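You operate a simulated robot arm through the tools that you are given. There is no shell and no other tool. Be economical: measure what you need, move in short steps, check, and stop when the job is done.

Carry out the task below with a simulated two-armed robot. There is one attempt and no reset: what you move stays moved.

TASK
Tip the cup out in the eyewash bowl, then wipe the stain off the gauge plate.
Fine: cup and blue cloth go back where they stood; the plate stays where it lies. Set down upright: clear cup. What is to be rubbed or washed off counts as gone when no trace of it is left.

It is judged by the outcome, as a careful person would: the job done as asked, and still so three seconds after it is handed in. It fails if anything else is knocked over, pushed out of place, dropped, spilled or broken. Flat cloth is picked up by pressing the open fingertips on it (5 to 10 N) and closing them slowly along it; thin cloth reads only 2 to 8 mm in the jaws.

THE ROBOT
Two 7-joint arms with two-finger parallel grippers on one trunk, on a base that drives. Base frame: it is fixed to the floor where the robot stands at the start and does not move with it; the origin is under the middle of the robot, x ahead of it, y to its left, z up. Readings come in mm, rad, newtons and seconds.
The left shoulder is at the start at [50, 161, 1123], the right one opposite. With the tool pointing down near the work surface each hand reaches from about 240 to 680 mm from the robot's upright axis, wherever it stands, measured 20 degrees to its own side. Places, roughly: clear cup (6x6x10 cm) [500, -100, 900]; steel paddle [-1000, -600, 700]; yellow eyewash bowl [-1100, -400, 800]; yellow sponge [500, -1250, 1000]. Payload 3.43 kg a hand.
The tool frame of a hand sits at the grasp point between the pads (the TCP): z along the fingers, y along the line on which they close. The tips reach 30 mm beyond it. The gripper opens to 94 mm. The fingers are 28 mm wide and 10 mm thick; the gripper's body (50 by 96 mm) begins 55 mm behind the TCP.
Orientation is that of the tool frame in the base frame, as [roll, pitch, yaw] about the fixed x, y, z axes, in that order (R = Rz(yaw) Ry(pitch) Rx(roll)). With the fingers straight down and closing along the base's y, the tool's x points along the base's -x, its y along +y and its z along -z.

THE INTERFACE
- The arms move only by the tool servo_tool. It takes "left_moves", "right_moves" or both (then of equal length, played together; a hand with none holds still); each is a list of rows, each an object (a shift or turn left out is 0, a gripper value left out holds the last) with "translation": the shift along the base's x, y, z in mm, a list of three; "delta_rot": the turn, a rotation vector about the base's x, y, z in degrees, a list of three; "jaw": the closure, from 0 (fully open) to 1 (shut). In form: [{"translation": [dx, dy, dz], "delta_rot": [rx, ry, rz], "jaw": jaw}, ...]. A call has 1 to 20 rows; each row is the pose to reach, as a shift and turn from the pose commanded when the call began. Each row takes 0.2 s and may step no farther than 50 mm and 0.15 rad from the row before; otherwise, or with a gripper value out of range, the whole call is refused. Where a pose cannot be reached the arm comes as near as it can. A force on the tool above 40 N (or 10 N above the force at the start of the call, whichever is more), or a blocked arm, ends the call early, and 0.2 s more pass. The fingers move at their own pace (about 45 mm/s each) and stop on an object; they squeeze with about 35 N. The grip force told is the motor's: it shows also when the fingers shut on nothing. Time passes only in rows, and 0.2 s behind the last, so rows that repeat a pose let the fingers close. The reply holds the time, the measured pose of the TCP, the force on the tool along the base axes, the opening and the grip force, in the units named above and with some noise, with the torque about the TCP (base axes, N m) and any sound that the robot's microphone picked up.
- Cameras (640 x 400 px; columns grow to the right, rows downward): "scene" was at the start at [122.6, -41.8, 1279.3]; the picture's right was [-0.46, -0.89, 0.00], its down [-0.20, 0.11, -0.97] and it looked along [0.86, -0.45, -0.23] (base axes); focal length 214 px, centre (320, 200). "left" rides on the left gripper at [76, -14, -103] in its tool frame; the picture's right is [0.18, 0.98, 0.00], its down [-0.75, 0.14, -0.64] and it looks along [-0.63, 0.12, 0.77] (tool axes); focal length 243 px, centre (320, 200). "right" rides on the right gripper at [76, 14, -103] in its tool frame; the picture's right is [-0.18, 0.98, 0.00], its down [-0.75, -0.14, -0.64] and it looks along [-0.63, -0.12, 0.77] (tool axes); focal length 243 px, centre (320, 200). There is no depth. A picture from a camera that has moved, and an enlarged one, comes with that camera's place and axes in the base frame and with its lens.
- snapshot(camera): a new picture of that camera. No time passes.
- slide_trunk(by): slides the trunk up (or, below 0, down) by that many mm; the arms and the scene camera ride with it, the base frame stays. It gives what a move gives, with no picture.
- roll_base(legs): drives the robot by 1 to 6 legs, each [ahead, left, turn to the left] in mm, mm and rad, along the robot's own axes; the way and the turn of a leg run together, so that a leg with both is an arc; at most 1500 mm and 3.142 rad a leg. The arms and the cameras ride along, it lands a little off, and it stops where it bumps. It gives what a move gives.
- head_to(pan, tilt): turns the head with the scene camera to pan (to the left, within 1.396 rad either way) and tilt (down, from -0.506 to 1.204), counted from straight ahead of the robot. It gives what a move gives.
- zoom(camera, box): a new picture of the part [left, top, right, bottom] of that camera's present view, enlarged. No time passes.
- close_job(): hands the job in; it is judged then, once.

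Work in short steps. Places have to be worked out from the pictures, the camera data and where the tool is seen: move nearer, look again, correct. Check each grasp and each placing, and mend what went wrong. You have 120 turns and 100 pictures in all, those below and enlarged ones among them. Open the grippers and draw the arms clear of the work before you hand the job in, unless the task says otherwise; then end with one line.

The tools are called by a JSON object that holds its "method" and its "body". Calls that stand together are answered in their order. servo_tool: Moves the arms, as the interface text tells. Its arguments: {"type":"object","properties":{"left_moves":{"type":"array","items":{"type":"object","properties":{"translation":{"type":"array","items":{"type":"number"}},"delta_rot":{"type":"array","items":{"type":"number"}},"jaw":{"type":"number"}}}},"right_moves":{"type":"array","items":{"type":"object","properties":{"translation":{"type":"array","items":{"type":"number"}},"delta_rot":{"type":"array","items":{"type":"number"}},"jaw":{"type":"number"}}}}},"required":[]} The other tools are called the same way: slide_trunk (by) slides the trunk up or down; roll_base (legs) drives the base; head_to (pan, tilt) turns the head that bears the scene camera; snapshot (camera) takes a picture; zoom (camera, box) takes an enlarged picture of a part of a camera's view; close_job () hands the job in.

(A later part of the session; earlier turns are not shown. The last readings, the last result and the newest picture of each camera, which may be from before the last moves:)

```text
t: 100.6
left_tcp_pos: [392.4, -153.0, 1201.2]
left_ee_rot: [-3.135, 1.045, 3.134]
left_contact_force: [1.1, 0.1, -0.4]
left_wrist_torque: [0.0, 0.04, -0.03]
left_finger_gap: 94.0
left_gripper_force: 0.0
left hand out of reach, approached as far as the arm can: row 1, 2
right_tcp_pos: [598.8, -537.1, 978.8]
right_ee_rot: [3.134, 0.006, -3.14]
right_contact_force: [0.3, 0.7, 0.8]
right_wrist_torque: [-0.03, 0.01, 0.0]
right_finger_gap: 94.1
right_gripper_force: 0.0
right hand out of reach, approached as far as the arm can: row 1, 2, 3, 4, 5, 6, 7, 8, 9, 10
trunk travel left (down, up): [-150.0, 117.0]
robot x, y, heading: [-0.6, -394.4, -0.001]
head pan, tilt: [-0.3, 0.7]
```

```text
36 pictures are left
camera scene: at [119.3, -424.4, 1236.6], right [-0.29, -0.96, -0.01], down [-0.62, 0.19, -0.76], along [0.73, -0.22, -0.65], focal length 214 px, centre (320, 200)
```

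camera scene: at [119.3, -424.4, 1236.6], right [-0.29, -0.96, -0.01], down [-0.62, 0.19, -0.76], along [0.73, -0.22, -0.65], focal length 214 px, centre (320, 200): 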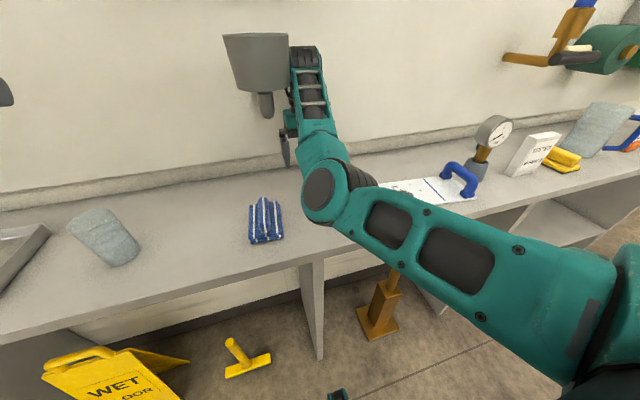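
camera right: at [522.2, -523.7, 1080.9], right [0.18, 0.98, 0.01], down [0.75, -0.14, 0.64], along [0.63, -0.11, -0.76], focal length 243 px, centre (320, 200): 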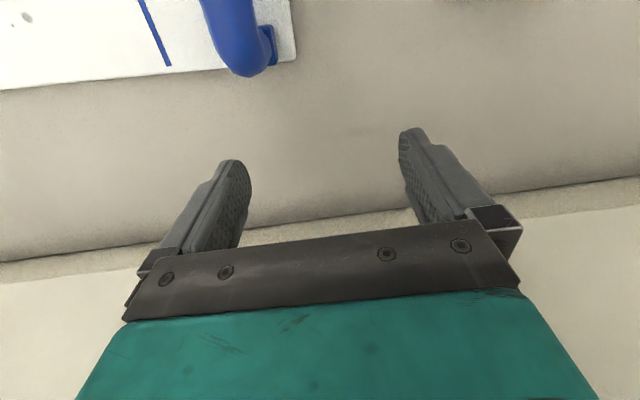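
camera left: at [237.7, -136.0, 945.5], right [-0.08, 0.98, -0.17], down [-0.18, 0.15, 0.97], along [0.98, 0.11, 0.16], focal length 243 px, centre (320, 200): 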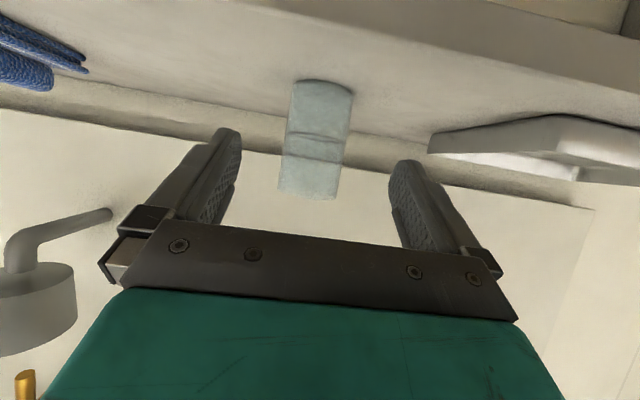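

The right arm took an awkward elbow posture because the cloth lies too far to its left from here. I'll bring it back out toward its earlier pose, away from the wall holder first.

{"method": "servo_tool", "body": {"right_moves": [{"translation": [-20, -25, 5]}, {"translation": [-45, -50, 15]}, {"translation": [-70, -75, 30]}, {"translation": [-95, -100, 55]}, {"translation": [-120, -125, 80]}, {"translation": [-145, -150, 105]}, {"translation": [-170, -172, 130]}, {"translation": [-195, -192, 155]}, {"translation": [-215, -210, 180]}, {"translation": [-232, -222, 205]}]}}

{"method": "snapshot", "body": {"camera": "scene"}}

```text
t: 102.8
left_tcp_pos: [391.0, -146.5, 1199.6]
left_ee_rot: [-3.123, 1.047, -3.135]
left_contact_force: [0.5, 0.0, 0.4]
left_wrist_torque: [-0.02, 0.0, 0.0]
left_finger_gap: 93.9
left_gripper_force: 0.1
right_tcp_pos: [352.5, -772.6, 1182.6]
right_ee_rot: [-3.139, -0.004, -3.133]
right_contact_force: [-0.2, -0.8, -0.7]
right_wrist_torque: [0.0, 0.0, -0.02]
right_finger_gap: 94.5
right_gripper_force: 0.0
right hand out of reach, approached as far as the arm can: row 1, 2, 3, 4, 5, 6, 7, 8, 9, 10
trunk travel left (down, up): [-150.0, 117.0]
robot x, y, heading: [-5.1, -393.4, 0.008]
head pan, tilt: [-0.3, 0.7]
```

```text
35 pictures are left
camera scene: at [119.2, -416.8, 1236.9], right [-0.29, -0.96, 0.0], down [-0.62, 0.19, -0.77], along [0.73, -0.22, -0.64], focal length 214 px, centre (320, 200)
```

scene: 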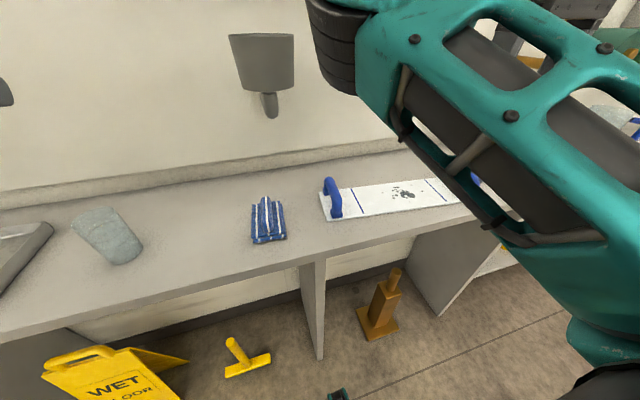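

Nothing was disturbed. I'll move the base left so the cloth lies about 20° to the right-hand side, then approach it step by step.

{"method": "roll_base", "body": {"legs": [[0, 190, 0]]}}

{"method": "servo_tool", "body": {"right_moves": [{"translation": [5, 5, -35]}, {"translation": [15, 15, -70]}, {"translation": [30, 30, -100]}, {"translation": [45, 55, -125]}, {"translation": [65, 80, -135]}]}}

{"method": "snapshot", "body": {"camera": "scene"}}

```text
t: 104.3
left_tcp_pos: [390.4, 41.1, 1198.9]
left_ee_rot: [-3.123, 1.045, -3.135]
left_contact_force: [0.0, 0.8, -0.4]
left_wrist_torque: [-0.03, 0.02, -0.02]
left_finger_gap: 93.9
left_gripper_force: 0.0
right_tcp_pos: [352.7, -586.0, 1184.3]
right_ee_rot: [-3.137, -0.001, -3.137]
right_contact_force: [-0.3, 0.2, 0.7]
right_wrist_torque: [-0.01, 0.01, 0.01]
right_finger_gap: 93.9
right_gripper_force: 0.1
trunk travel left (down, up): [-150.0, 117.0]
robot x, y, heading: [-0.7, -205.8, 0.007]
head pan, tilt: [-0.3, 0.7]
```

```text
t: 105.5
left_tcp_pos: [392.6, 40.5, 1199.5]
left_ee_rot: [-3.122, 1.043, -3.136]
left_contact_force: [0.5, 1.0, -0.5]
left_wrist_torque: [-0.02, 0.02, -0.01]
left_finger_gap: 94.0
left_gripper_force: 0.0
right_tcp_pos: [454.1, -566.4, 1043.7]
right_ee_rot: [-3.137, -0.003, -3.137]
right_contact_force: [1.0, -0.2, -0.4]
right_wrist_torque: [0.02, 0.08, 0.0]
right_finger_gap: 94.1
right_gripper_force: 0.1
right hand out of reach, approached as far as the arm can: row 1, 2, 3, 4, 5
trunk travel left (down, up): [-150.0, 117.0]
robot x, y, heading: [-6.0, -207.4, 0.007]
head pan, tilt: [-0.3, 0.7]
```

```text
34 pictures are left
camera scene: at [120.5, -230.1, 1236.6], right [-0.29, -0.96, 0.0], down [-0.62, 0.19, -0.76], along [0.73, -0.22, -0.65], focal length 214 px, centre (320, 200)
```

scene: 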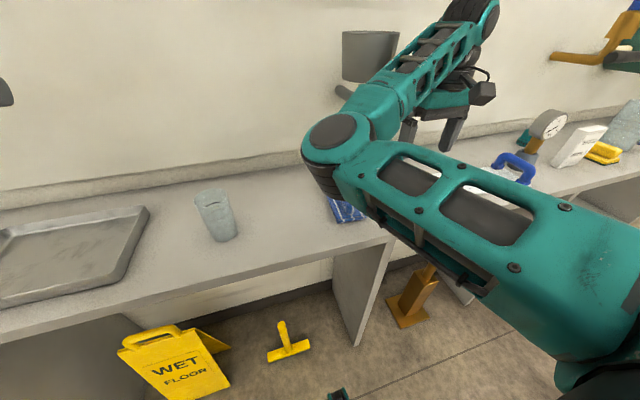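

The right arm's elbow-inward posture keeps it from working here, while the left arm's posture is good. I'll retract the right hand to its starting pose and use the left arm for the cloth, driving the base as needed.

{"method": "servo_tool", "body": {"right_moves": [{"translation": [-20, -10, 15]}, {"translation": [-40, -20, 35]}, {"translation": [-60, -30, 58]}, {"translation": [-80, -40, 82]}, {"translation": [-100, -50, 106]}, {"translation": [-118, -58, 130]}, {"translation": [-135, -66, 154]}, {"translation": [-151, -73, 178]}, {"translation": [-165, -73, 190]}], "left_moves": [{"delta_rot": [0, 7, 0]}, {"delta_rot": [0, 14, 0]}, {"delta_rot": [0, 21, 0]}, {"delta_rot": [0, 28, 0]}, {"delta_rot": [0, 35, 0]}, {"delta_rot": [0, 42, 0]}, {"delta_rot": [0, 49, 0]}, {"delta_rot": [0, 56, 0]}, {"delta_rot": [0, 60, 0]}]}}

{"method": "snapshot", "body": {"camera": "scene"}}

```text
t: 107.5
left_tcp_pos: [392.1, 41.3, 1199.8]
left_ee_rot: [-3.125, -0.002, -3.14]
left_contact_force: [0.2, 0.1, -0.5]
left_wrist_torque: [0.01, 0.02, -0.01]
left_finger_gap: 93.9
left_gripper_force: 0.1
right_tcp_pos: [288.5, -640.5, 1234.3]
right_ee_rot: [-3.138, -0.002, -3.135]
right_contact_force: [-1.2, -0.5, -0.7]
right_wrist_torque: [0.02, 0.02, 0.0]
right_finger_gap: 93.9
right_gripper_force: 0.1
trunk travel left (down, up): [-150.0, 117.0]
robot x, y, heading: [-2.5, -204.3, 0.006]
head pan, tilt: [-0.3, 0.7]
```

```text
33 pictures are left
camera scene: at [118.6, -230.3, 1236.9], right [-0.29, -0.96, 0.0], down [-0.62, 0.19, -0.77], along [0.73, -0.22, -0.64], focal length 214 px, centre (320, 200)
```

scene: 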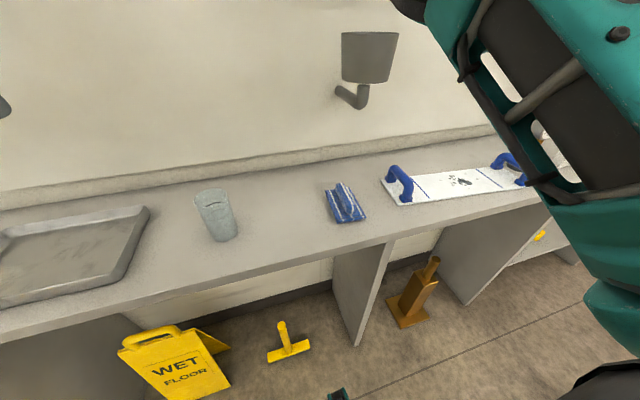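

Both arms are clear and all objects undisturbed. I'll drive right so the left hand stands over the cloth.

{"method": "roll_base", "body": {"legs": [[-30, 0, 0], [0, -420, 0]]}}

{"method": "servo_tool", "body": {"left_moves": [{"translation": [15, 0, -30]}, {"translation": [30, 0, -65]}, {"translation": [50, 0, -100]}, {"translation": [70, 0, -135]}, {"translation": [90, 0, -165]}, {"translation": [100, 0, -190]}]}}

{"method": "snapshot", "body": {"camera": "left"}}

{"method": "snapshot", "body": {"camera": "scene"}}

```text
t: 110.5
left_tcp_pos: [362.9, -380.4, 1198.7]
left_ee_rot: [-3.127, -0.002, -3.139]
left_contact_force: [-0.1, -0.7, 0.0]
left_wrist_torque: [0.01, -0.02, 0.0]
left_finger_gap: 94.1
left_gripper_force: 0.0
right_tcp_pos: [258.5, -1061.4, 1235.0]
right_ee_rot: [-3.138, -0.001, -3.137]
right_contact_force: [0.1, 0.4, -0.4]
right_wrist_torque: [-0.01, -0.01, 0.0]
right_finger_gap: 94.0
right_gripper_force: 0.1
trunk travel left (down, up): [-150.0, 117.0]
robot x, y, heading: [-34.0, -626.4, -0.001]
head pan, tilt: [-0.3, 0.7]
```

```text
t: 111.9
left_tcp_pos: [462.3, -379.6, 1008.2]
left_ee_rot: [-3.127, -0.002, -3.14]
left_contact_force: [-0.4, -0.4, -0.4]
left_wrist_torque: [-0.03, 0.02, -0.05]
left_finger_gap: 94.0
left_gripper_force: 0.0
right_tcp_pos: [259.1, -1060.7, 1235.6]
right_ee_rot: [-3.138, 0.001, -3.138]
right_contact_force: [0.1, 0.8, -0.3]
right_wrist_torque: [0.0, -0.02, -0.01]
right_finger_gap: 94.1
right_gripper_force: 0.1
trunk travel left (down, up): [-150.0, 117.0]
robot x, y, heading: [-31.5, -628.7, 0.004]
head pan, tilt: [-0.3, 0.7]
```

```text
32 pictures are left
camera left: at [386.0, -392.1, 1111.9], right [-0.19, 0.98, -0.01], down [0.75, 0.15, 0.64], along [0.63, 0.11, -0.77], focal length 243 px, centre (320, 200)
```

left: 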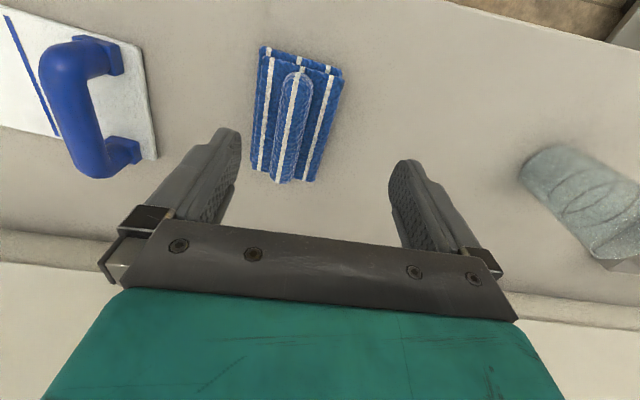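

```text
31 pictures are left
camera scene: at [89.8, -650.8, 1236.9], right [-0.29, -0.96, 0.0], down [-0.62, 0.19, -0.76], along [0.73, -0.22, -0.64], focal length 214 px, centre (320, 200)
```

scene: 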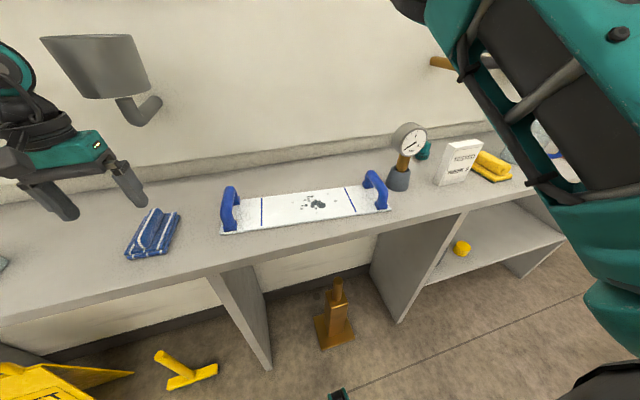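

The wall holder works out at about [529,-446], from z≈1100 up, so a vertical wrist over the cloth would crowd it. I'll pull straight back, then tilt the hand 35° so the wrist stays toward the robot.

{"method": "servo_tool", "body": {"left_moves": [{"translation": [-20, 3, 0]}, {"translation": [-50, 3, 0]}, {"translation": [-80, 0, 0]}, {"translation": [-80, -6, 0], "delta_rot": [0, -7, 0]}, {"translation": [-80, -12, 0], "delta_rot": [0, -14, 0]}, {"translation": [-80, -18, -5], "delta_rot": [0, -21, 0]}, {"translation": [-70, -22, -10], "delta_rot": [0, -28, 0]}, {"translation": [-50, -22, -20], "delta_rot": [0, -35, 0]}, {"translation": [-30, -22, -30], "delta_rot": [0, -35, 0]}]}}

{"method": "snapshot", "body": {"camera": "left"}}

{"method": "head_to", "body": {"pan": 0.25, "tilt": 0.6}}

{"method": "snapshot", "body": {"camera": "scene"}}

```text
t: 113.9
left_tcp_pos: [433.0, -403.7, 978.6]
left_ee_rot: [-3.125, 0.61, -3.141]
left_contact_force: [0.4, -0.3, 0.3]
left_wrist_torque: [-0.01, 0.0, -0.01]
left_finger_gap: 94.0
left_gripper_force: 0.0
right_tcp_pos: [259.5, -1062.4, 1234.0]
right_ee_rot: [-3.138, 0.0, -3.138]
right_contact_force: [-0.1, -1.0, 0.1]
right_wrist_torque: [0.01, -0.01, -0.02]
right_finger_gap: 93.9
right_gripper_force: 0.0
trunk travel left (down, up): [-150.0, 117.0]
robot x, y, heading: [-32.1, -625.9, 0.004]
head pan, tilt: [-0.3, 0.7]
```

```text
30 pictures are left
camera left: at [310.9, -414.7, 1020.6], right [-0.14, 0.98, -0.12], down [0.25, 0.15, 0.96], along [0.96, 0.11, -0.27], focal length 243 px, centre (320, 200)
```

left: 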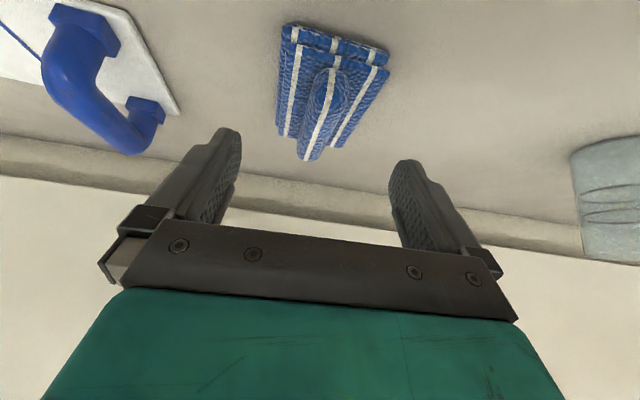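

```text
t: 114.9
left_tcp_pos: [432.9, -402.9, 979.6]
left_ee_rot: [-3.126, 0.609, -3.139]
left_contact_force: [0.2, -0.4, -0.2]
left_wrist_torque: [0.0, 0.01, -0.01]
left_finger_gap: 93.7
left_gripper_force: 0.0
right_tcp_pos: [258.8, -1062.1, 1234.6]
right_ee_rot: [-3.139, 0.0, -3.14]
right_contact_force: [-0.6, 0.4, 1.4]
right_wrist_torque: [0.0, 0.0, 0.01]
right_finger_gap: 94.0
right_gripper_force: 0.0
trunk travel left (down, up): [-150.0, 117.0]
robot x, y, heading: [-25.1, -627.3, 0.009]
head pan, tilt: [0.25, 0.6]
```

```text
29 pictures are left
camera scene: at [94.1, -604.0, 1245.5], right [0.25, -0.97, 0.0], down [-0.55, -0.14, -0.82], along [0.8, 0.2, -0.57], focal length 214 px, centre (320, 200)
```

scene: 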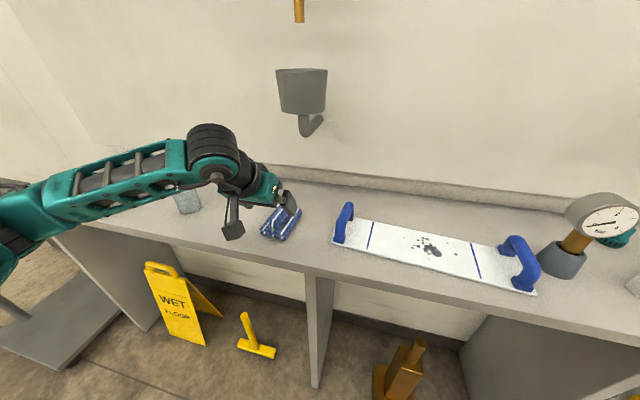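

A clear view, and the wrist stays well clear of the holder. I'll straddle the ridge: TCP to x≈475, z≈928, jaws narrowed to about 55 mm.

{"method": "servo_tool", "body": {"left_moves": [{"translation": [15, 0, -5], "jaw": 0.2}, {"translation": [30, 0, -12], "jaw": 0.4}, {"translation": [42, 0, -22], "jaw": 0.4}, {"translation": [42, 0, -34]}, {"translation": [42, 0, -44]}, {"translation": [42, 0, -50]}, {"translation": [42, 0, -50]}]}}

{"method": "snapshot", "body": {"camera": "left"}}

{"method": "zoom", "body": {"camera": "scene", "box": [200, 140, 360, 260]}}

```text
t: 116.5
left_tcp_pos: [474.2, -401.5, 930.4]
left_ee_rot: [-3.125, 0.612, -3.139]
left_contact_force: [-0.1, -0.8, 7.0]
left_wrist_torque: [0.18, -0.05, -0.03]
left_finger_gap: 56.1
left_gripper_force: 0.2
right_tcp_pos: [257.6, -1061.2, 1235.3]
right_ee_rot: [-3.137, -0.002, -3.138]
right_contact_force: [0.3, 0.9, -0.2]
right_wrist_torque: [0.02, 0.0, 0.02]
right_finger_gap: 93.9
right_gripper_force: 0.0
trunk travel left (down, up): [-150.0, 117.0]
robot x, y, heading: [-32.0, -631.5, -0.001]
head pan, tilt: [0.25, 0.6]
```

```text
28 pictures are left
camera left: at [352.1, -414.2, 971.2], right [-0.14, 0.98, -0.12], down [0.25, 0.15, 0.96], along [0.96, 0.11, -0.27], focal length 243 px, centre (320, 200)
```

left: 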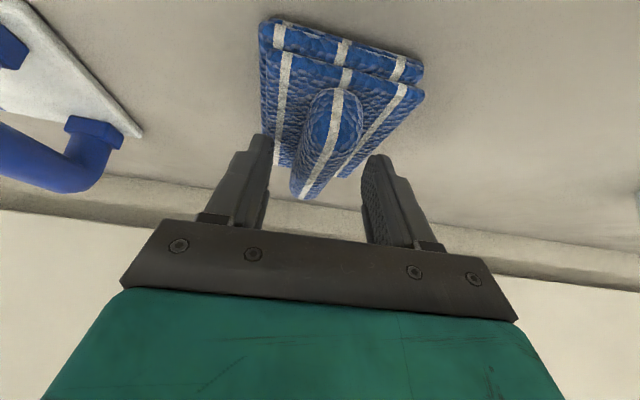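

```text
3.33 times, centred on (280, 200) of scene
camera zoom: at [93.6, -604.2, 1245.7], right [0.25, -0.97, 0.0], down [-0.55, -0.14, -0.83], along [0.8, 0.21, -0.56], focal length 715 px, centre (453, 200)
```

zoom: 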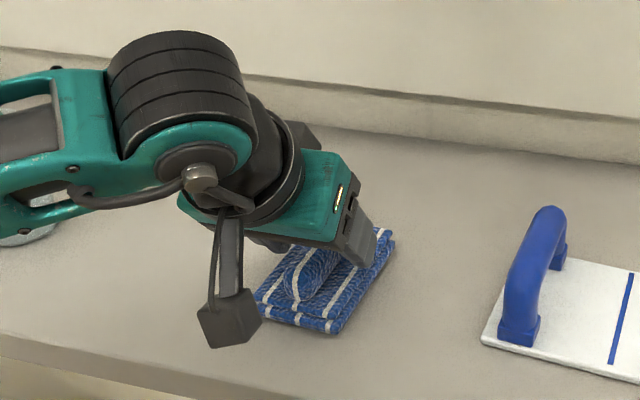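

The fingertips rest on the pad at 7 N on both sides of the ridge, so I'll close slowly.

{"method": "servo_tool", "body": {"left_moves": [{"jaw": 0.45}, {"jaw": 0.52}, {"jaw": 0.59}, {"jaw": 0.66}, {"jaw": 0.73}, {"jaw": 0.8}, {"jaw": 0.87}, {"jaw": 0.94}, {"jaw": 1.0}, {"jaw": 1.0}, {"jaw": 1.0}]}}

{"method": "snapshot", "body": {"camera": "left"}}

```text
t: 118.9
left_tcp_pos: [473.2, -403.9, 930.2]
left_ee_rot: [-3.126, 0.612, -3.139]
left_contact_force: [-0.1, -6.1, 11.7]
left_wrist_torque: [0.0, -0.06, -0.07]
left_finger_gap: 27.3
left_gripper_force: 35.2
right_tcp_pos: [257.7, -1062.5, 1235.5]
right_ee_rot: [-3.138, 0.0, -3.137]
right_contact_force: [-0.5, 0.7, -0.4]
right_wrist_torque: [-0.01, 0.02, 0.0]
right_finger_gap: 94.0
right_gripper_force: 0.2
trunk travel left (down, up): [-150.0, 117.0]
robot x, y, heading: [-31.5, -623.5, 0.005]
head pan, tilt: [0.25, 0.6]
```

```text
26 pictures are left
camera left: at [351.5, -414.9, 971.2], right [-0.14, 0.98, -0.12], down [0.25, 0.15, 0.96], along [0.96, 0.11, -0.27], focal length 243 px, centre (320, 200)
```

left: 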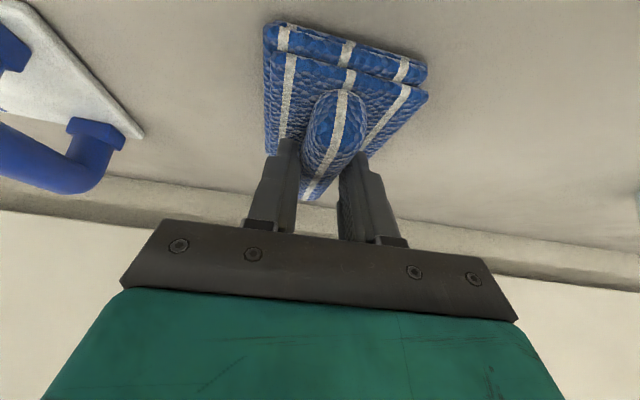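

The ridge is gripped at 27 mm with 35 N. Lifting slowly to check that it comes along.

{"method": "servo_tool", "body": {"left_moves": [{"translation": [0, 0, 5]}, {"translation": [0, 0, 15]}, {"translation": [0, 0, 30]}, {"translation": [-5, 0, 50]}, {"translation": [-15, 0, 75]}, {"translation": [-25, 0, 100]}, {"translation": [-35, 0, 120]}]}}

{"method": "snapshot", "body": {"camera": "left"}}

```text
t: 120.5
left_tcp_pos: [437.3, -401.1, 1047.5]
left_ee_rot: [-3.126, 0.609, -3.139]
left_contact_force: [0.0, 0.0, -1.9]
left_wrist_torque: [0.0, 0.0, 0.03]
left_finger_gap: 27.1
left_gripper_force: 35.0
right_tcp_pos: [259.4, -1061.7, 1234.6]
right_ee_rot: [-3.137, -0.001, -3.138]
right_contact_force: [0.0, -0.4, 0.2]
right_wrist_torque: [-0.02, 0.02, -0.01]
right_finger_gap: 94.0
right_gripper_force: 0.0
trunk travel left (down, up): [-150.0, 117.0]
robot x, y, heading: [-32.4, -627.7, 0.001]
head pan, tilt: [0.25, 0.6]
```

```text
25 pictures are left
camera left: at [316.9, -413.7, 1089.9], right [-0.14, 0.98, -0.12], down [0.25, 0.15, 0.96], along [0.96, 0.11, -0.27], focal length 243 px, centre (320, 200)
```

left: 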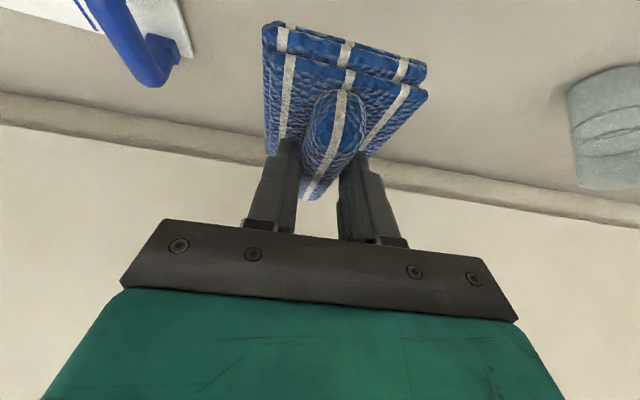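

The cloth is held firmly as a pad. I'll drive right to the plate, backing slightly.

{"method": "roll_base", "body": {"legs": [[-30, 0, 0], [0, -360, 0]]}}

{"method": "head_to", "body": {"pan": 0.15, "tilt": 0.65}}

{"method": "snapshot", "body": {"camera": "scene"}}

{"method": "snapshot", "body": {"camera": "left"}}

```text
t: 123.3
left_tcp_pos: [409.4, -766.7, 1048.7]
left_ee_rot: [-3.126, 0.609, -3.14]
left_contact_force: [-0.4, -0.4, 0.3]
left_wrist_torque: [0.03, -0.02, 0.0]
left_finger_gap: 27.0
left_gripper_force: 34.9
right_tcp_pos: [229.9, -1426.6, 1234.9]
right_ee_rot: [-3.138, 0.002, -3.137]
right_contact_force: [-0.3, -0.9, -0.3]
right_wrist_torque: [-0.03, 0.0, -0.02]
right_finger_gap: 94.0
right_gripper_force: 0.0
trunk travel left (down, up): [-150.0, 117.0]
robot x, y, heading: [-58.3, -991.1, 0.001]
head pan, tilt: [0.25, 0.6]
```

```text
t: 124.0
left_tcp_pos: [409.8, -766.7, 1048.1]
left_ee_rot: [-3.126, 0.608, -3.141]
left_contact_force: [-0.1, -0.1, -0.8]
left_wrist_torque: [-0.01, 0.0, 0.0]
left_finger_gap: 27.2
left_gripper_force: 34.8
right_tcp_pos: [228.7, -1426.8, 1234.3]
right_ee_rot: [-3.137, 0.0, -3.137]
right_contact_force: [0.1, 0.7, 0.1]
right_wrist_torque: [-0.01, 0.0, -0.03]
right_finger_gap: 94.0
right_gripper_force: 0.1
trunk travel left (down, up): [-150.0, 117.0]
robot x, y, heading: [-58.7, -988.9, 0.002]
head pan, tilt: [0.15, 0.649]
```

```text
24 pictures are left
camera scene: at [65.2, -977.7, 1241.2], right [0.15, -0.99, 0.0], down [-0.6, -0.09, -0.8], along [0.79, 0.12, -0.6], focal length 214 px, centre (320, 200)
```

scene: 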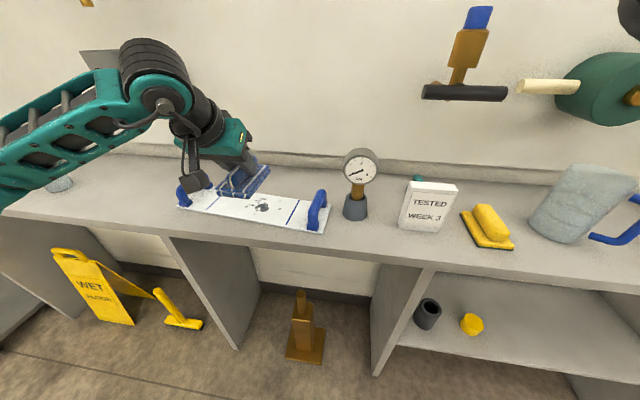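

```text
23 pictures are left
camera left: at [288.2, -778.7, 1089.6], right [-0.14, 0.98, -0.12], down [0.25, 0.15, 0.96], along [0.96, 0.11, -0.27], focal length 243 px, centre (320, 200)
```

left: 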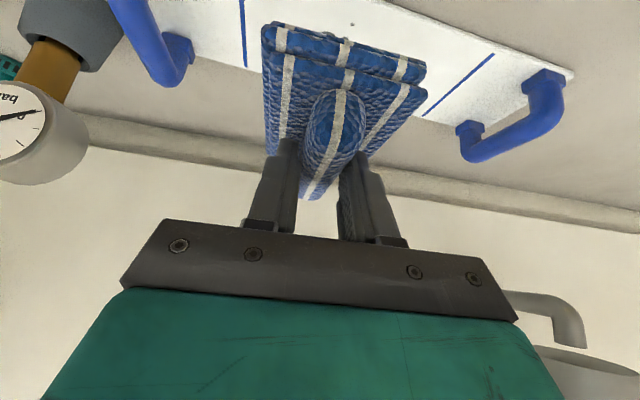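

I'm above the plate and the stain is confirmed at about [480,-760]. I'll move to its +y side and lower until just above the plate.

{"method": "servo_tool", "body": {"left_moves": [{"translation": [20, 20, -15]}, {"translation": [40, 42, -35]}, {"translation": [56, 62, -60]}, {"translation": [56, 62, -80]}, {"translation": [56, 62, -95]}, {"translation": [56, 62, -103]}, {"translation": [56, 62, -103]}]}}

{"method": "servo_tool", "body": {"left_moves": [{"translation": [0, 0, -2]}, {"translation": [0, 0, -4]}, {"translation": [0, 0, -5]}, {"translation": [0, 0, -5]}]}}

```text
t: 125.5
left_tcp_pos: [465.7, -704.9, 946.6]
left_ee_rot: [-3.126, 0.609, -3.14]
left_contact_force: [0.1, -0.8, -0.6]
left_wrist_torque: [0.01, -0.01, 0.0]
left_finger_gap: 27.2
left_gripper_force: 34.6
right_tcp_pos: [229.7, -1425.9, 1234.2]
right_ee_rot: [-3.137, 0.0, -3.137]
right_contact_force: [-0.7, -0.6, 0.6]
right_wrist_torque: [0.0, 0.02, 0.03]
right_finger_gap: 94.0
right_gripper_force: 0.1
trunk travel left (down, up): [-150.0, 117.0]
robot x, y, heading: [-59.1, -987.6, 0.004]
head pan, tilt: [0.15, 0.649]
```

```text
t: 126.5
left_tcp_pos: [466.7, -704.7, 941.0]
left_ee_rot: [-3.126, 0.609, -3.138]
left_contact_force: [-0.4, 0.0, -0.9]
left_wrist_torque: [-0.01, -0.01, 0.02]
left_finger_gap: 27.3
left_gripper_force: 35.1
right_tcp_pos: [228.8, -1426.2, 1234.3]
right_ee_rot: [-3.136, 0.001, -3.138]
right_contact_force: [0.1, -0.2, -0.1]
right_wrist_torque: [0.0, -0.01, -0.03]
right_finger_gap: 94.4
right_gripper_force: 0.0
trunk travel left (down, up): [-150.0, 117.0]
robot x, y, heading: [-61.9, -988.0, -0.001]
head pan, tilt: [0.15, 0.649]
```

No contact at z=941, so I'll continue down gently.

{"method": "servo_tool", "body": {"left_moves": [{"translation": [0, 0, -1]}, {"translation": [0, 0, -2]}, {"translation": [0, 0, -2]}]}}

{"method": "servo_tool", "body": {"left_moves": [{"translation": [0, 0, -1]}, {"translation": [0, 0, -2]}, {"translation": [0, 0, -2]}]}}

{"method": "servo_tool", "body": {"left_moves": [{"translation": [0, 0, -1]}, {"translation": [0, 0, -1]}]}}

```text
t: 127.3
left_tcp_pos: [464.3, -703.8, 939.2]
left_ee_rot: [-3.125, 0.611, -3.14]
left_contact_force: [-0.2, -0.1, 0.0]
left_wrist_torque: [-0.01, -0.02, -0.03]
left_finger_gap: 27.1
left_gripper_force: 35.2
right_tcp_pos: [230.5, -1425.4, 1235.5]
right_ee_rot: [-3.136, 0.0, -3.139]
right_contact_force: [-0.1, 0.1, -0.5]
right_wrist_torque: [0.02, -0.01, -0.01]
right_finger_gap: 94.3
right_gripper_force: 0.1
trunk travel left (down, up): [-150.0, 117.0]
robot x, y, heading: [-62.1, -993.1, -0.003]
head pan, tilt: [0.15, 0.649]
```

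```text
t: 128.2
left_tcp_pos: [466.7, -704.9, 937.8]
left_ee_rot: [-3.124, 0.614, -3.14]
left_contact_force: [-1.2, 0.3, 8.6]
left_wrist_torque: [0.32, 0.0, 0.0]
left_finger_gap: 27.0
left_gripper_force: 34.9
right_tcp_pos: [227.9, -1426.1, 1235.0]
right_ee_rot: [-3.136, -0.001, -3.139]
right_contact_force: [-0.3, 0.7, -0.2]
right_wrist_torque: [0.01, -0.02, -0.01]
right_finger_gap: 93.9
right_gripper_force: 0.1
trunk travel left (down, up): [-150.0, 117.0]
robot x, y, heading: [-60.2, -991.3, 0.005]
head pan, tilt: [0.15, 0.649]
```

```text
t: 128.8
left_tcp_pos: [465.3, -704.9, 938.6]
left_ee_rot: [-3.126, 0.616, -3.136]
left_contact_force: [1.5, 1.8, 18.1]
left_wrist_torque: [0.18, 0.21, 0.01]
left_finger_gap: 27.2
left_gripper_force: 34.7
right_tcp_pos: [228.4, -1426.2, 1236.7]
right_ee_rot: [-3.138, 0.001, -3.137]
right_contact_force: [-0.2, 0.1, 0.0]
right_wrist_torque: [0.01, -0.02, 0.04]
right_finger_gap: 94.2
right_gripper_force: 0.0
trunk travel left (down, up): [-150.0, 117.0]
robot x, y, heading: [-60.0, -994.9, -0.004]
head pan, tilt: [0.15, 0.649]
```

18 N is more than I want, so I'll ease up 1 mm (about 8 N) and make the first slow stroke along −y.

{"method": "servo_tool", "body": {"left_moves": [{"translation": [0, 0, 1]}, {"translation": [-0.5, -6, 1]}, {"translation": [-1, -14, 1]}, {"translation": [-2, -22, 1]}, {"translation": [-3, -30, 1]}, {"translation": [-4, -38, 1]}]}}

{"method": "zoom", "body": {"camera": "scene", "box": [150, 120, 390, 260]}}

```text
t: 130.2
left_tcp_pos: [460.7, -741.7, 937.8]
left_ee_rot: [-3.127, 0.612, -3.139]
left_contact_force: [2.0, 7.0, 15.9]
left_wrist_torque: [0.14, -0.04, 0.01]
left_finger_gap: 27.3
left_gripper_force: 34.8
right_tcp_pos: [228.1, -1426.2, 1235.0]
right_ee_rot: [-3.137, 0.003, -3.137]
right_contact_force: [-0.2, -0.6, -0.5]
right_wrist_torque: [-0.01, 0.01, 0.02]
right_finger_gap: 94.1
right_gripper_force: 0.0
trunk travel left (down, up): [-150.0, 117.0]
robot x, y, heading: [-57.9, -989.0, 0.006]
head pan, tilt: [0.15, 0.649]
```

```text
2.67 times, centred on (270, 190) of scene
camera zoom: at [64.0, -977.8, 1241.4], right [0.15, -0.99, 0.0], down [-0.6, -0.09, -0.8], along [0.79, 0.12, -0.6], focal length 572 px, centre (453, 227)
```

zoom: 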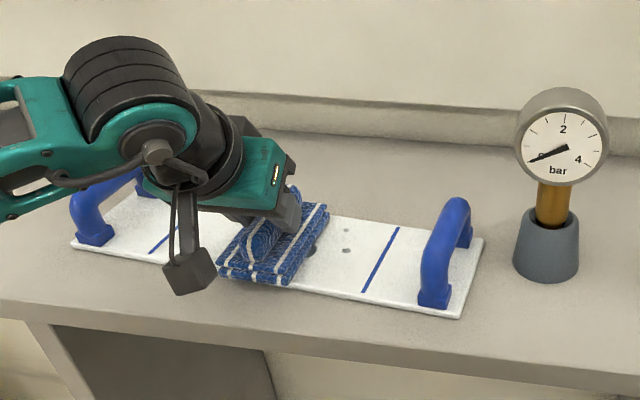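

The plate hasn't moved and spots are already vanishing under the pad. I'll ease pressure slightly and continue the stroke to y≈−822, then back with an x shift.

{"method": "servo_tool", "body": {"left_moves": [{"translation": [0, -8, 0.5]}, {"translation": [-1, -16, 0.5]}, {"translation": [-2, -24, 0.5]}, {"translation": [-3, -32, 0.5]}, {"translation": [-4, -40, 0.5]}, {"translation": [-5, -48, 0.5]}, {"translation": [-6, -56, 0.5]}, {"translation": [-6, -64, 0.5]}, {"translation": [-6, -72, 0.5]}, {"translation": [-6, -80, 0.5]}]}}

{"method": "zoom", "body": {"camera": "scene", "box": [150, 120, 390, 260]}}

```text
t: 132.3
left_tcp_pos: [454.3, -823.8, 938.4]
left_ee_rot: [-3.125, 0.611, -3.139]
left_contact_force: [0.5, 4.6, 15.0]
left_wrist_torque: [0.22, 0.01, -0.06]
left_finger_gap: 27.4
left_gripper_force: 35.1
right_tcp_pos: [228.2, -1425.5, 1235.9]
right_ee_rot: [-3.136, 0.003, -3.14]
right_contact_force: [-0.4, 0.3, -0.1]
right_wrist_torque: [0.02, 0.04, 0.01]
right_finger_gap: 94.0
right_gripper_force: 0.0
trunk travel left (down, up): [-150.0, 117.0]
robot x, y, heading: [-59.7, -991.6, 0.001]
head pan, tilt: [0.15, 0.649]
```

```text
2.67 times, centred on (270, 190) of scene
camera zoom: at [63.9, -977.7, 1241.4], right [0.15, -0.99, 0.0], down [-0.6, -0.09, -0.8], along [0.79, 0.12, -0.6], focal length 572 px, centre (453, 227)
```

zoom: 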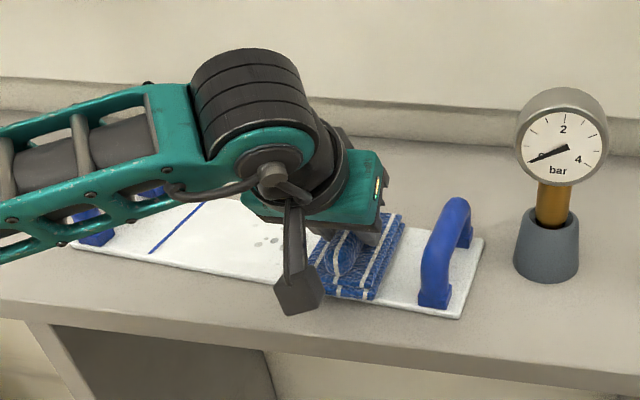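

Faint spots remain, so I'll make a return stroke shifted about +12 mm in x.

{"method": "servo_tool", "body": {"left_moves": [{"translation": [4, 0, 0]}, {"translation": [9, 2, 0]}, {"translation": [13, 8, 0]}, {"translation": [14, 16, 0]}, {"translation": [15, 24, 0]}, {"translation": [16, 32, 0]}, {"translation": [17, 40, 0]}, {"translation": [17, 48, 0]}, {"translation": [18, 56, 0]}, {"translation": [19, 64, 0]}, {"translation": [20, 72, 0]}, {"translation": [20, 80, 0]}, {"translation": [21, 88, 0]}, {"translation": [22, 96, 0]}, {"translation": [23, 104, 0]}, {"translation": [24, 112, 0]}, {"translation": [24, 120, 0]}]}}

{"method": "zoom", "body": {"camera": "scene", "box": [150, 120, 390, 260]}}

```text
t: 135.9
left_tcp_pos: [479.1, -704.4, 938.6]
left_ee_rot: [-3.128, 0.612, -3.139]
left_contact_force: [-1.0, -4.5, 10.9]
left_wrist_torque: [0.06, -0.07, -0.04]
left_finger_gap: 27.3
left_gripper_force: 35.2
right_tcp_pos: [228.2, -1426.3, 1234.4]
right_ee_rot: [-3.139, -0.001, -3.137]
right_contact_force: [0.5, -1.0, -0.3]
right_wrist_torque: [-0.03, 0.02, 0.01]
right_finger_gap: 93.9
right_gripper_force: 0.1
trunk travel left (down, up): [-150.0, 117.0]
robot x, y, heading: [-60.7, -998.5, -0.005]
head pan, tilt: [0.15, 0.649]
```

```text
2.67 times, centred on (270, 190) of scene
camera zoom: at [64.2, -978.7, 1241.4], right [0.15, -0.99, 0.0], down [-0.6, -0.09, -0.8], along [0.79, 0.12, -0.6], focal length 572 px, centre (453, 227)
```

zoom: 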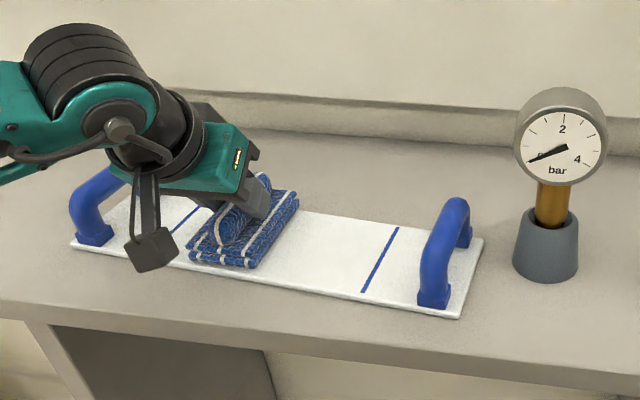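

The visible area looks clean. To be thorough I'll do one more out stroke on the near side and a middle return stroke.

{"method": "servo_tool", "body": {"left_moves": [{"translation": [-8, 2, 0]}, {"translation": [-16, 2, 0]}, {"translation": [-22, 0, 0]}, {"translation": [-23, -9, 0]}, {"translation": [-24, -18, 0]}, {"translation": [-25, -27, 0]}, {"translation": [-26, -36, 0]}, {"translation": [-27, -45, 0]}, {"translation": [-28, -54, 0]}, {"translation": [-29, -63, 0]}, {"translation": [-30, -72, 0]}, {"translation": [-31, -81, 0]}, {"translation": [-32, -90, 0]}, {"translation": [-33, -99, 0]}, {"translation": [-33, -108, 0]}, {"translation": [-34, -118, 0]}]}}

{"method": "servo_tool", "body": {"left_moves": [{"translation": [8, 0, 0]}, {"translation": [13, 4, 0]}, {"translation": [14, 13, 0]}, {"translation": [15, 22, 0]}, {"translation": [16, 31, 0]}, {"translation": [17, 40, 0]}, {"translation": [18, 49, 0]}, {"translation": [19, 58, 0]}, {"translation": [20, 67, 0]}, {"translation": [21, 76, 0]}, {"translation": [22, 85, 0]}, {"translation": [23, 94, 0]}, {"translation": [24, 103, 0]}, {"translation": [25, 112, 0]}, {"translation": [26, 118, 0]}, {"translation": [26, 118, 10]}, {"translation": [15, 118, 35]}, {"translation": [0, 118, 65]}, {"translation": [-15, 118, 95]}]}}

{"method": "zoom", "body": {"camera": "scene", "box": [150, 140, 350, 260]}}

```text
t: 139.3
left_tcp_pos: [444.5, -820.5, 937.7]
left_ee_rot: [-3.126, 0.611, -3.14]
left_contact_force: [1.6, 2.9, 10.5]
left_wrist_torque: [0.2, -0.21, 0.08]
left_finger_gap: 27.1
left_gripper_force: 34.9
right_tcp_pos: [229.6, -1426.1, 1234.1]
right_ee_rot: [-3.137, 0.0, -3.138]
right_contact_force: [0.0, -0.2, 0.4]
right_wrist_torque: [0.0, 0.01, -0.01]
right_finger_gap: 94.0
right_gripper_force: 0.0
trunk travel left (down, up): [-150.0, 117.0]
robot x, y, heading: [-58.7, -994.2, 0.005]
head pan, tilt: [0.15, 0.649]
```

```text
t: 143.3
left_tcp_pos: [431.1, -702.7, 1031.4]
left_ee_rot: [-3.127, 0.606, -3.139]
left_contact_force: [-0.3, 0.4, -0.8]
left_wrist_torque: [-0.03, -0.01, 0.0]
left_finger_gap: 27.0
left_gripper_force: 34.8
right_tcp_pos: [230.1, -1426.7, 1234.7]
right_ee_rot: [-3.136, 0.0, -3.138]
right_contact_force: [0.2, 0.5, -0.1]
right_wrist_torque: [0.0, 0.0, 0.02]
right_finger_gap: 94.0
right_gripper_force: 0.1
trunk travel left (down, up): [-150.0, 117.0]
robot x, y, heading: [-58.7, -993.5, -0.002]
head pan, tilt: [0.15, 0.649]
```

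```text
3.20 times, centred on (250, 200) of scene
camera zoom: at [65.0, -977.9, 1241.2], right [0.15, -0.99, 0.0], down [-0.6, -0.09, -0.8], along [0.79, 0.12, -0.6], focal length 686 px, centre (544, 200)
```

zoom: 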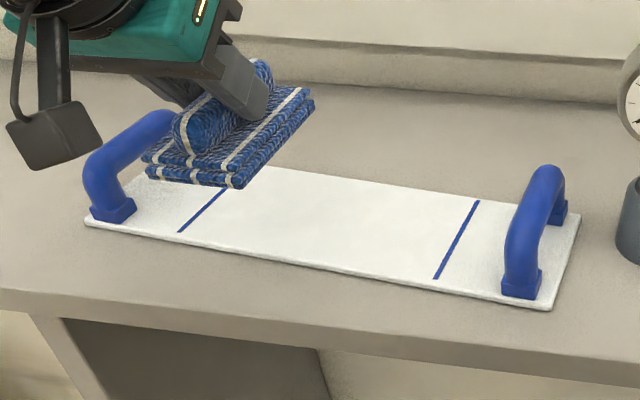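

The visible plate is clean and in place. I'll drive back left to the cloth's spot and check the rest of the plate from there.

{"method": "roll_base", "body": {"legs": [[0, 330, 0], [30, 0, 0]]}}

{"method": "head_to", "body": {"pan": 0.1, "tilt": 0.65}}

{"method": "snapshot", "body": {"camera": "scene"}}

{"method": "zoom", "body": {"camera": "scene", "box": [270, 160, 510, 300]}}

```text
t: 146.0
left_tcp_pos: [462.3, -375.5, 1030.8]
left_ee_rot: [-3.127, 0.61, -3.141]
left_contact_force: [0.2, -0.1, -0.8]
left_wrist_torque: [0.0, 0.0, 0.01]
left_finger_gap: 27.2
left_gripper_force: 35.1
right_tcp_pos: [258.7, -1096.4, 1234.5]
right_ee_rot: [-3.137, -0.001, 3.141]
right_contact_force: [0.5, -0.5, -0.3]
right_wrist_torque: [-0.01, 0.03, 0.01]
right_finger_gap: 94.1
right_gripper_force: 0.1
trunk travel left (down, up): [-150.0, 117.0]
robot x, y, heading: [-31.0, -661.0, -0.003]
head pan, tilt: [0.15, 0.649]
```

```text
t: 146.6
left_tcp_pos: [462.0, -375.0, 1032.9]
left_ee_rot: [-3.126, 0.609, 3.139]
left_contact_force: [-0.1, 0.2, 0.0]
left_wrist_torque: [0.03, -0.01, -0.01]
left_finger_gap: 27.0
left_gripper_force: 34.7
right_tcp_pos: [257.9, -1098.0, 1234.6]
right_ee_rot: [-3.135, -0.001, 3.141]
right_contact_force: [0.0, 0.1, -0.5]
right_wrist_torque: [0.04, 0.01, 0.0]
right_finger_gap: 94.1
right_gripper_force: 0.1
trunk travel left (down, up): [-150.0, 117.0]
robot x, y, heading: [-31.6, -664.9, -0.004]
head pan, tilt: [0.099, 0.649]
```

```text
18 pictures are left
camera scene: at [95.5, -653.2, 1241.2], right [0.1, -1.0, 0.0], down [-0.6, -0.06, -0.8], along [0.79, 0.08, -0.6], focal length 214 px, centre (320, 200)
```

scene: 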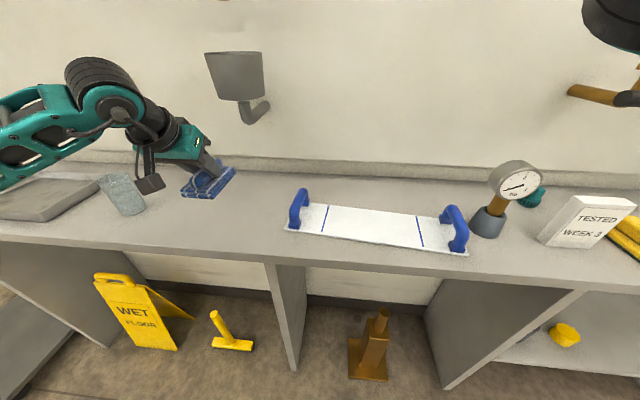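

```text
2.67 times, centred on (390, 230) of scene
camera zoom: at [95.5, -653.2, 1241.2], right [0.1, -1.0, 0.0], down [-0.6, -0.06, -0.8], along [0.79, 0.08, -0.6], focal length 572 px, centre (133, 120)
```

zoom: 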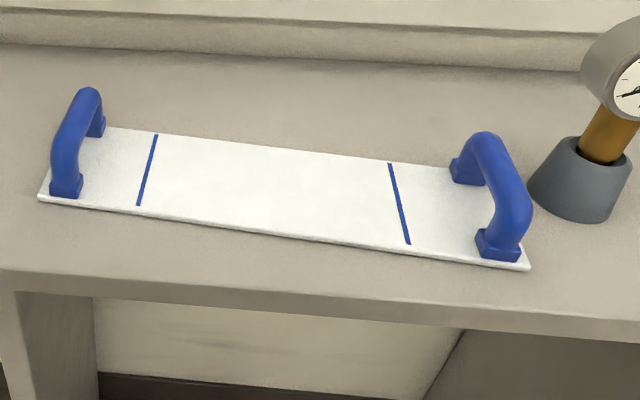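

The plate is spotless and unmoved. Now I'll position the cloth over its original place, TCP [473,-404.5], and lower.

{"method": "servo_tool", "body": {"left_moves": [{"translation": [4, -12, -10]}, {"translation": [8, -24, -25]}, {"translation": [11, -29.5, -45]}, {"translation": [11, -29.5, -62]}, {"translation": [11, -29.5, -78]}, {"translation": [11, -29.5, -90]}, {"translation": [11, -29.5, -96]}, {"translation": [11, -29.5, -96]}]}}

{"method": "servo_tool", "body": {"left_moves": [{"translation": [0, 0, -1]}, {"translation": [0, 0, -2]}, {"translation": [0, 0, -3]}, {"translation": [0, 0, -3]}]}}

```text
t: 148.4
left_tcp_pos: [472.5, -404.8, 936.2]
left_ee_rot: [-3.126, 0.608, -3.141]
left_contact_force: [0.7, 0.5, -0.7]
left_wrist_torque: [0.05, 0.01, -0.02]
left_finger_gap: 27.1
left_gripper_force: 35.1
right_tcp_pos: [257.8, -1097.8, 1236.1]
right_ee_rot: [-3.135, 0.0, -3.14]
right_contact_force: [-0.1, 0.8, 0.2]
right_wrist_torque: [0.04, -0.03, 0.0]
right_finger_gap: 94.0
right_gripper_force: 0.0
trunk travel left (down, up): [-150.0, 117.0]
robot x, y, heading: [-33.7, -664.7, -0.001]
head pan, tilt: [0.099, 0.649]
```

```text
t: 149.4
left_tcp_pos: [471.5, -405.1, 933.5]
left_ee_rot: [-3.124, 0.608, 3.141]
left_contact_force: [-0.1, 0.0, -0.2]
left_wrist_torque: [0.0, 0.01, -0.02]
left_finger_gap: 27.5
left_gripper_force: 35.0
right_tcp_pos: [259.5, -1098.2, 1235.0]
right_ee_rot: [-3.137, 0.0, -3.141]
right_contact_force: [0.3, 0.7, 0.1]
right_wrist_torque: [-0.01, 0.01, -0.02]
right_finger_gap: 94.0
right_gripper_force: 0.1
trunk travel left (down, up): [-150.0, 117.0]
robot x, y, heading: [-29.0, -663.0, 0.002]
head pan, tilt: [0.099, 0.649]
```

Nearly down; a couple more millimetres to contact.

{"method": "servo_tool", "body": {"left_moves": [{"translation": [1, 0, -1]}, {"translation": [1, 0, -2]}, {"translation": [1, 0, -2.5]}, {"translation": [1, 0, -2.5]}]}}

{"method": "servo_tool", "body": {"left_moves": [{"translation": [0, 0, -0.7]}, {"translation": [0, 0, -1]}]}}

{"method": "snapshot", "body": {"camera": "left"}}

```text
t: 150.4
left_tcp_pos: [473.5, -405.4, 930.4]
left_ee_rot: [-3.125, 0.609, 3.141]
left_contact_force: [0.2, 0.9, 1.5]
left_wrist_torque: [0.12, -0.15, 0.03]
left_finger_gap: 27.1
left_gripper_force: 34.8
right_tcp_pos: [258.2, -1098.6, 1235.7]
right_ee_rot: [-3.139, 0.0, 3.141]
right_contact_force: [0.2, -0.2, -0.9]
right_wrist_torque: [0.01, 0.02, 0.03]
right_finger_gap: 93.9
right_gripper_force: 0.1
trunk travel left (down, up): [-150.0, 117.0]
robot x, y, heading: [-30.2, -659.9, -0.003]
head pan, tilt: [0.099, 0.649]
```

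```text
t: 151.0
left_tcp_pos: [473.5, -404.5, 929.8]
left_ee_rot: [-3.126, 0.612, 3.14]
left_contact_force: [-0.8, -0.1, 4.9]
left_wrist_torque: [0.15, -0.2, -0.01]
left_finger_gap: 27.1
left_gripper_force: 34.9
right_tcp_pos: [257.7, -1097.9, 1234.8]
right_ee_rot: [-3.139, 0.0, -3.141]
right_contact_force: [0.0, 1.0, 0.8]
right_wrist_torque: [0.01, -0.02, 0.02]
right_finger_gap: 94.0
right_gripper_force: 0.0
trunk travel left (down, up): [-150.0, 117.0]
robot x, y, heading: [-31.7, -666.6, -0.001]
head pan, tilt: [0.099, 0.649]
```

```text
16 pictures are left
camera left: at [352.0, -416.3, 971.4], right [-0.14, 0.98, -0.12], down [0.25, 0.15, 0.96], along [0.96, 0.1, -0.27], focal length 243 px, centre (320, 200)
```

left: 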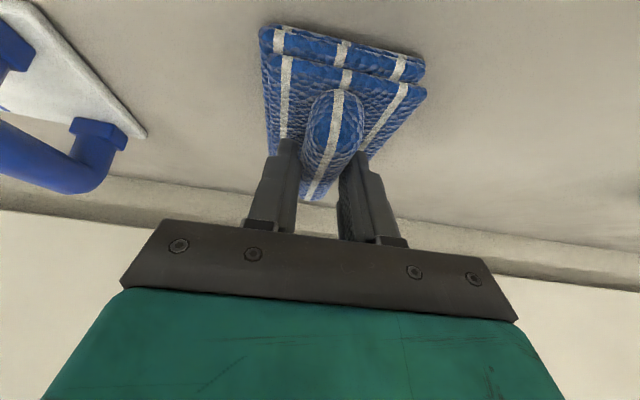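

The cloth rests in its place (4.9 N). I'll open just enough, lift straight off, then retract.

{"method": "servo_tool", "body": {"left_moves": [{"jaw": 0.8}, {"jaw": 0.65}, {"jaw": 0.5}, {"jaw": 0.4}, {"jaw": 0.4}, {"translation": [0, 0, 6], "jaw": 0.35}, {"translation": [0, 0, 20], "jaw": 0.3}, {"translation": [-5, 0, 40]}, {"translation": [-15, 0, 65]}, {"translation": [-35, 0, 90], "jaw": 0.0}, {"translation": [-65, 0, 115], "jaw": 0.0}, {"translation": [-95, 0, 140], "jaw": 0.0}, {"translation": [-110, 0, 165], "jaw": 0.0}]}}

{"method": "snapshot", "body": {"camera": "left"}}

{"method": "snapshot", "body": {"camera": "scene"}}

```text
t: 153.8
left_tcp_pos: [362.0, -404.7, 1094.7]
left_ee_rot: [-3.128, 0.609, 3.139]
left_contact_force: [0.1, -0.3, -0.6]
left_wrist_torque: [-0.02, -0.03, 0.01]
left_finger_gap: 94.3
left_gripper_force: 0.0
right_tcp_pos: [258.0, -1099.0, 1235.1]
right_ee_rot: [-3.138, 0.0, -3.141]
right_contact_force: [0.5, 0.5, 0.4]
right_wrist_torque: [0.0, -0.02, -0.01]
right_finger_gap: 93.8
right_gripper_force: 0.1
trunk travel left (down, up): [-150.0, 117.0]
robot x, y, heading: [-29.8, -664.3, -0.002]
head pan, tilt: [0.099, 0.649]
```

```text
15 pictures are left
camera left: at [241.2, -416.4, 1136.0], right [-0.14, 0.98, -0.12], down [0.25, 0.15, 0.96], along [0.96, 0.11, -0.27], focal length 243 px, centre (320, 200)
```

left: 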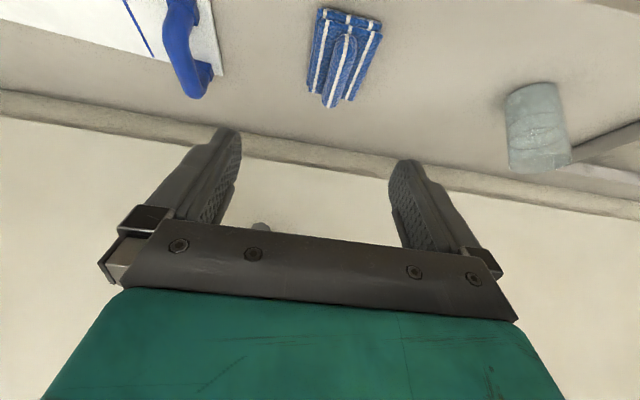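

```text
14 pictures are left
camera scene: at [95.4, -653.4, 1241.2], right [0.1, -1.0, 0.0], down [-0.6, -0.06, -0.8], along [0.79, 0.08, -0.6], focal length 214 px, centre (320, 200)
```

scene: 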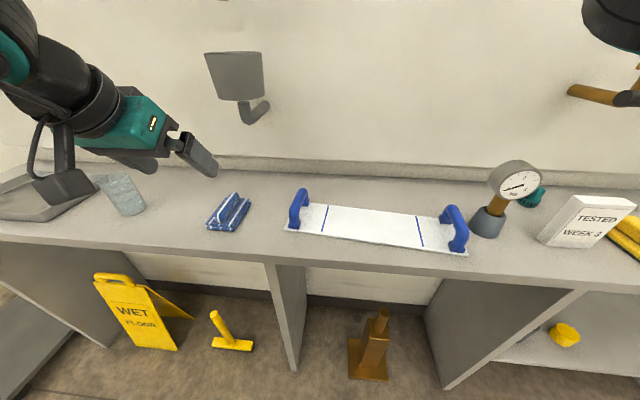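

Released. I'll zoom to verify the cloth's position against its original spot.

{"method": "zoom", "body": {"camera": "left", "box": [270, 0, 430, 120]}}

{"method": "zoom", "body": {"camera": "scene", "box": [80, 150, 320, 270]}}

```text
3.33 times, centred on (350, 60) of left
camera zoom: at [241.2, -416.4, 1136.0], right [-0.14, 0.98, -0.12], down [0.25, 0.15, 0.96], along [0.96, 0.11, -0.27], focal length 809 px, centre (220, 667)
```

zoom: 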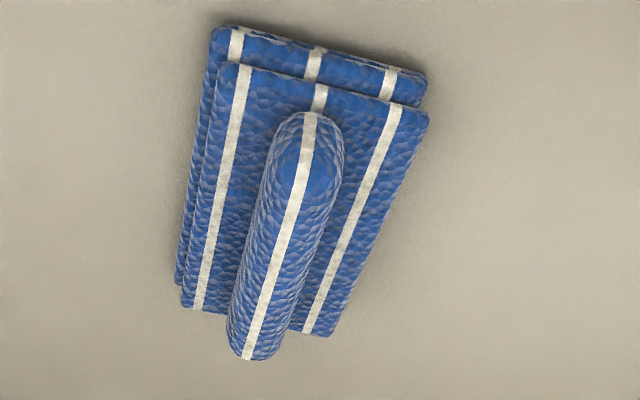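

```text
2.67 times, centred on (200, 210) of scene
camera zoom: at [95.4, -653.4, 1241.2], right [0.1, -1.0, 0.0], down [-0.6, -0.06, -0.8], along [0.79, 0.08, -0.6], focal length 572 px, centre (640, 173)
```

zoom: 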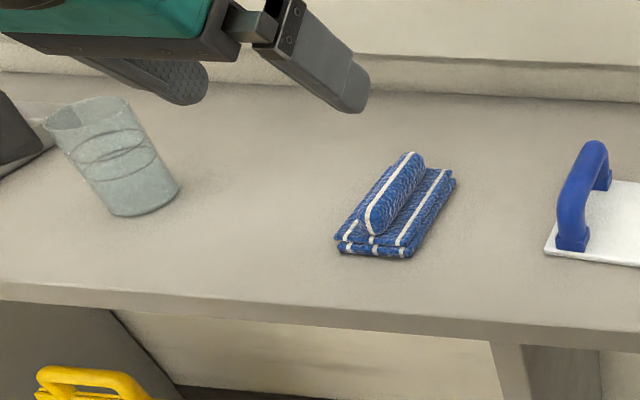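

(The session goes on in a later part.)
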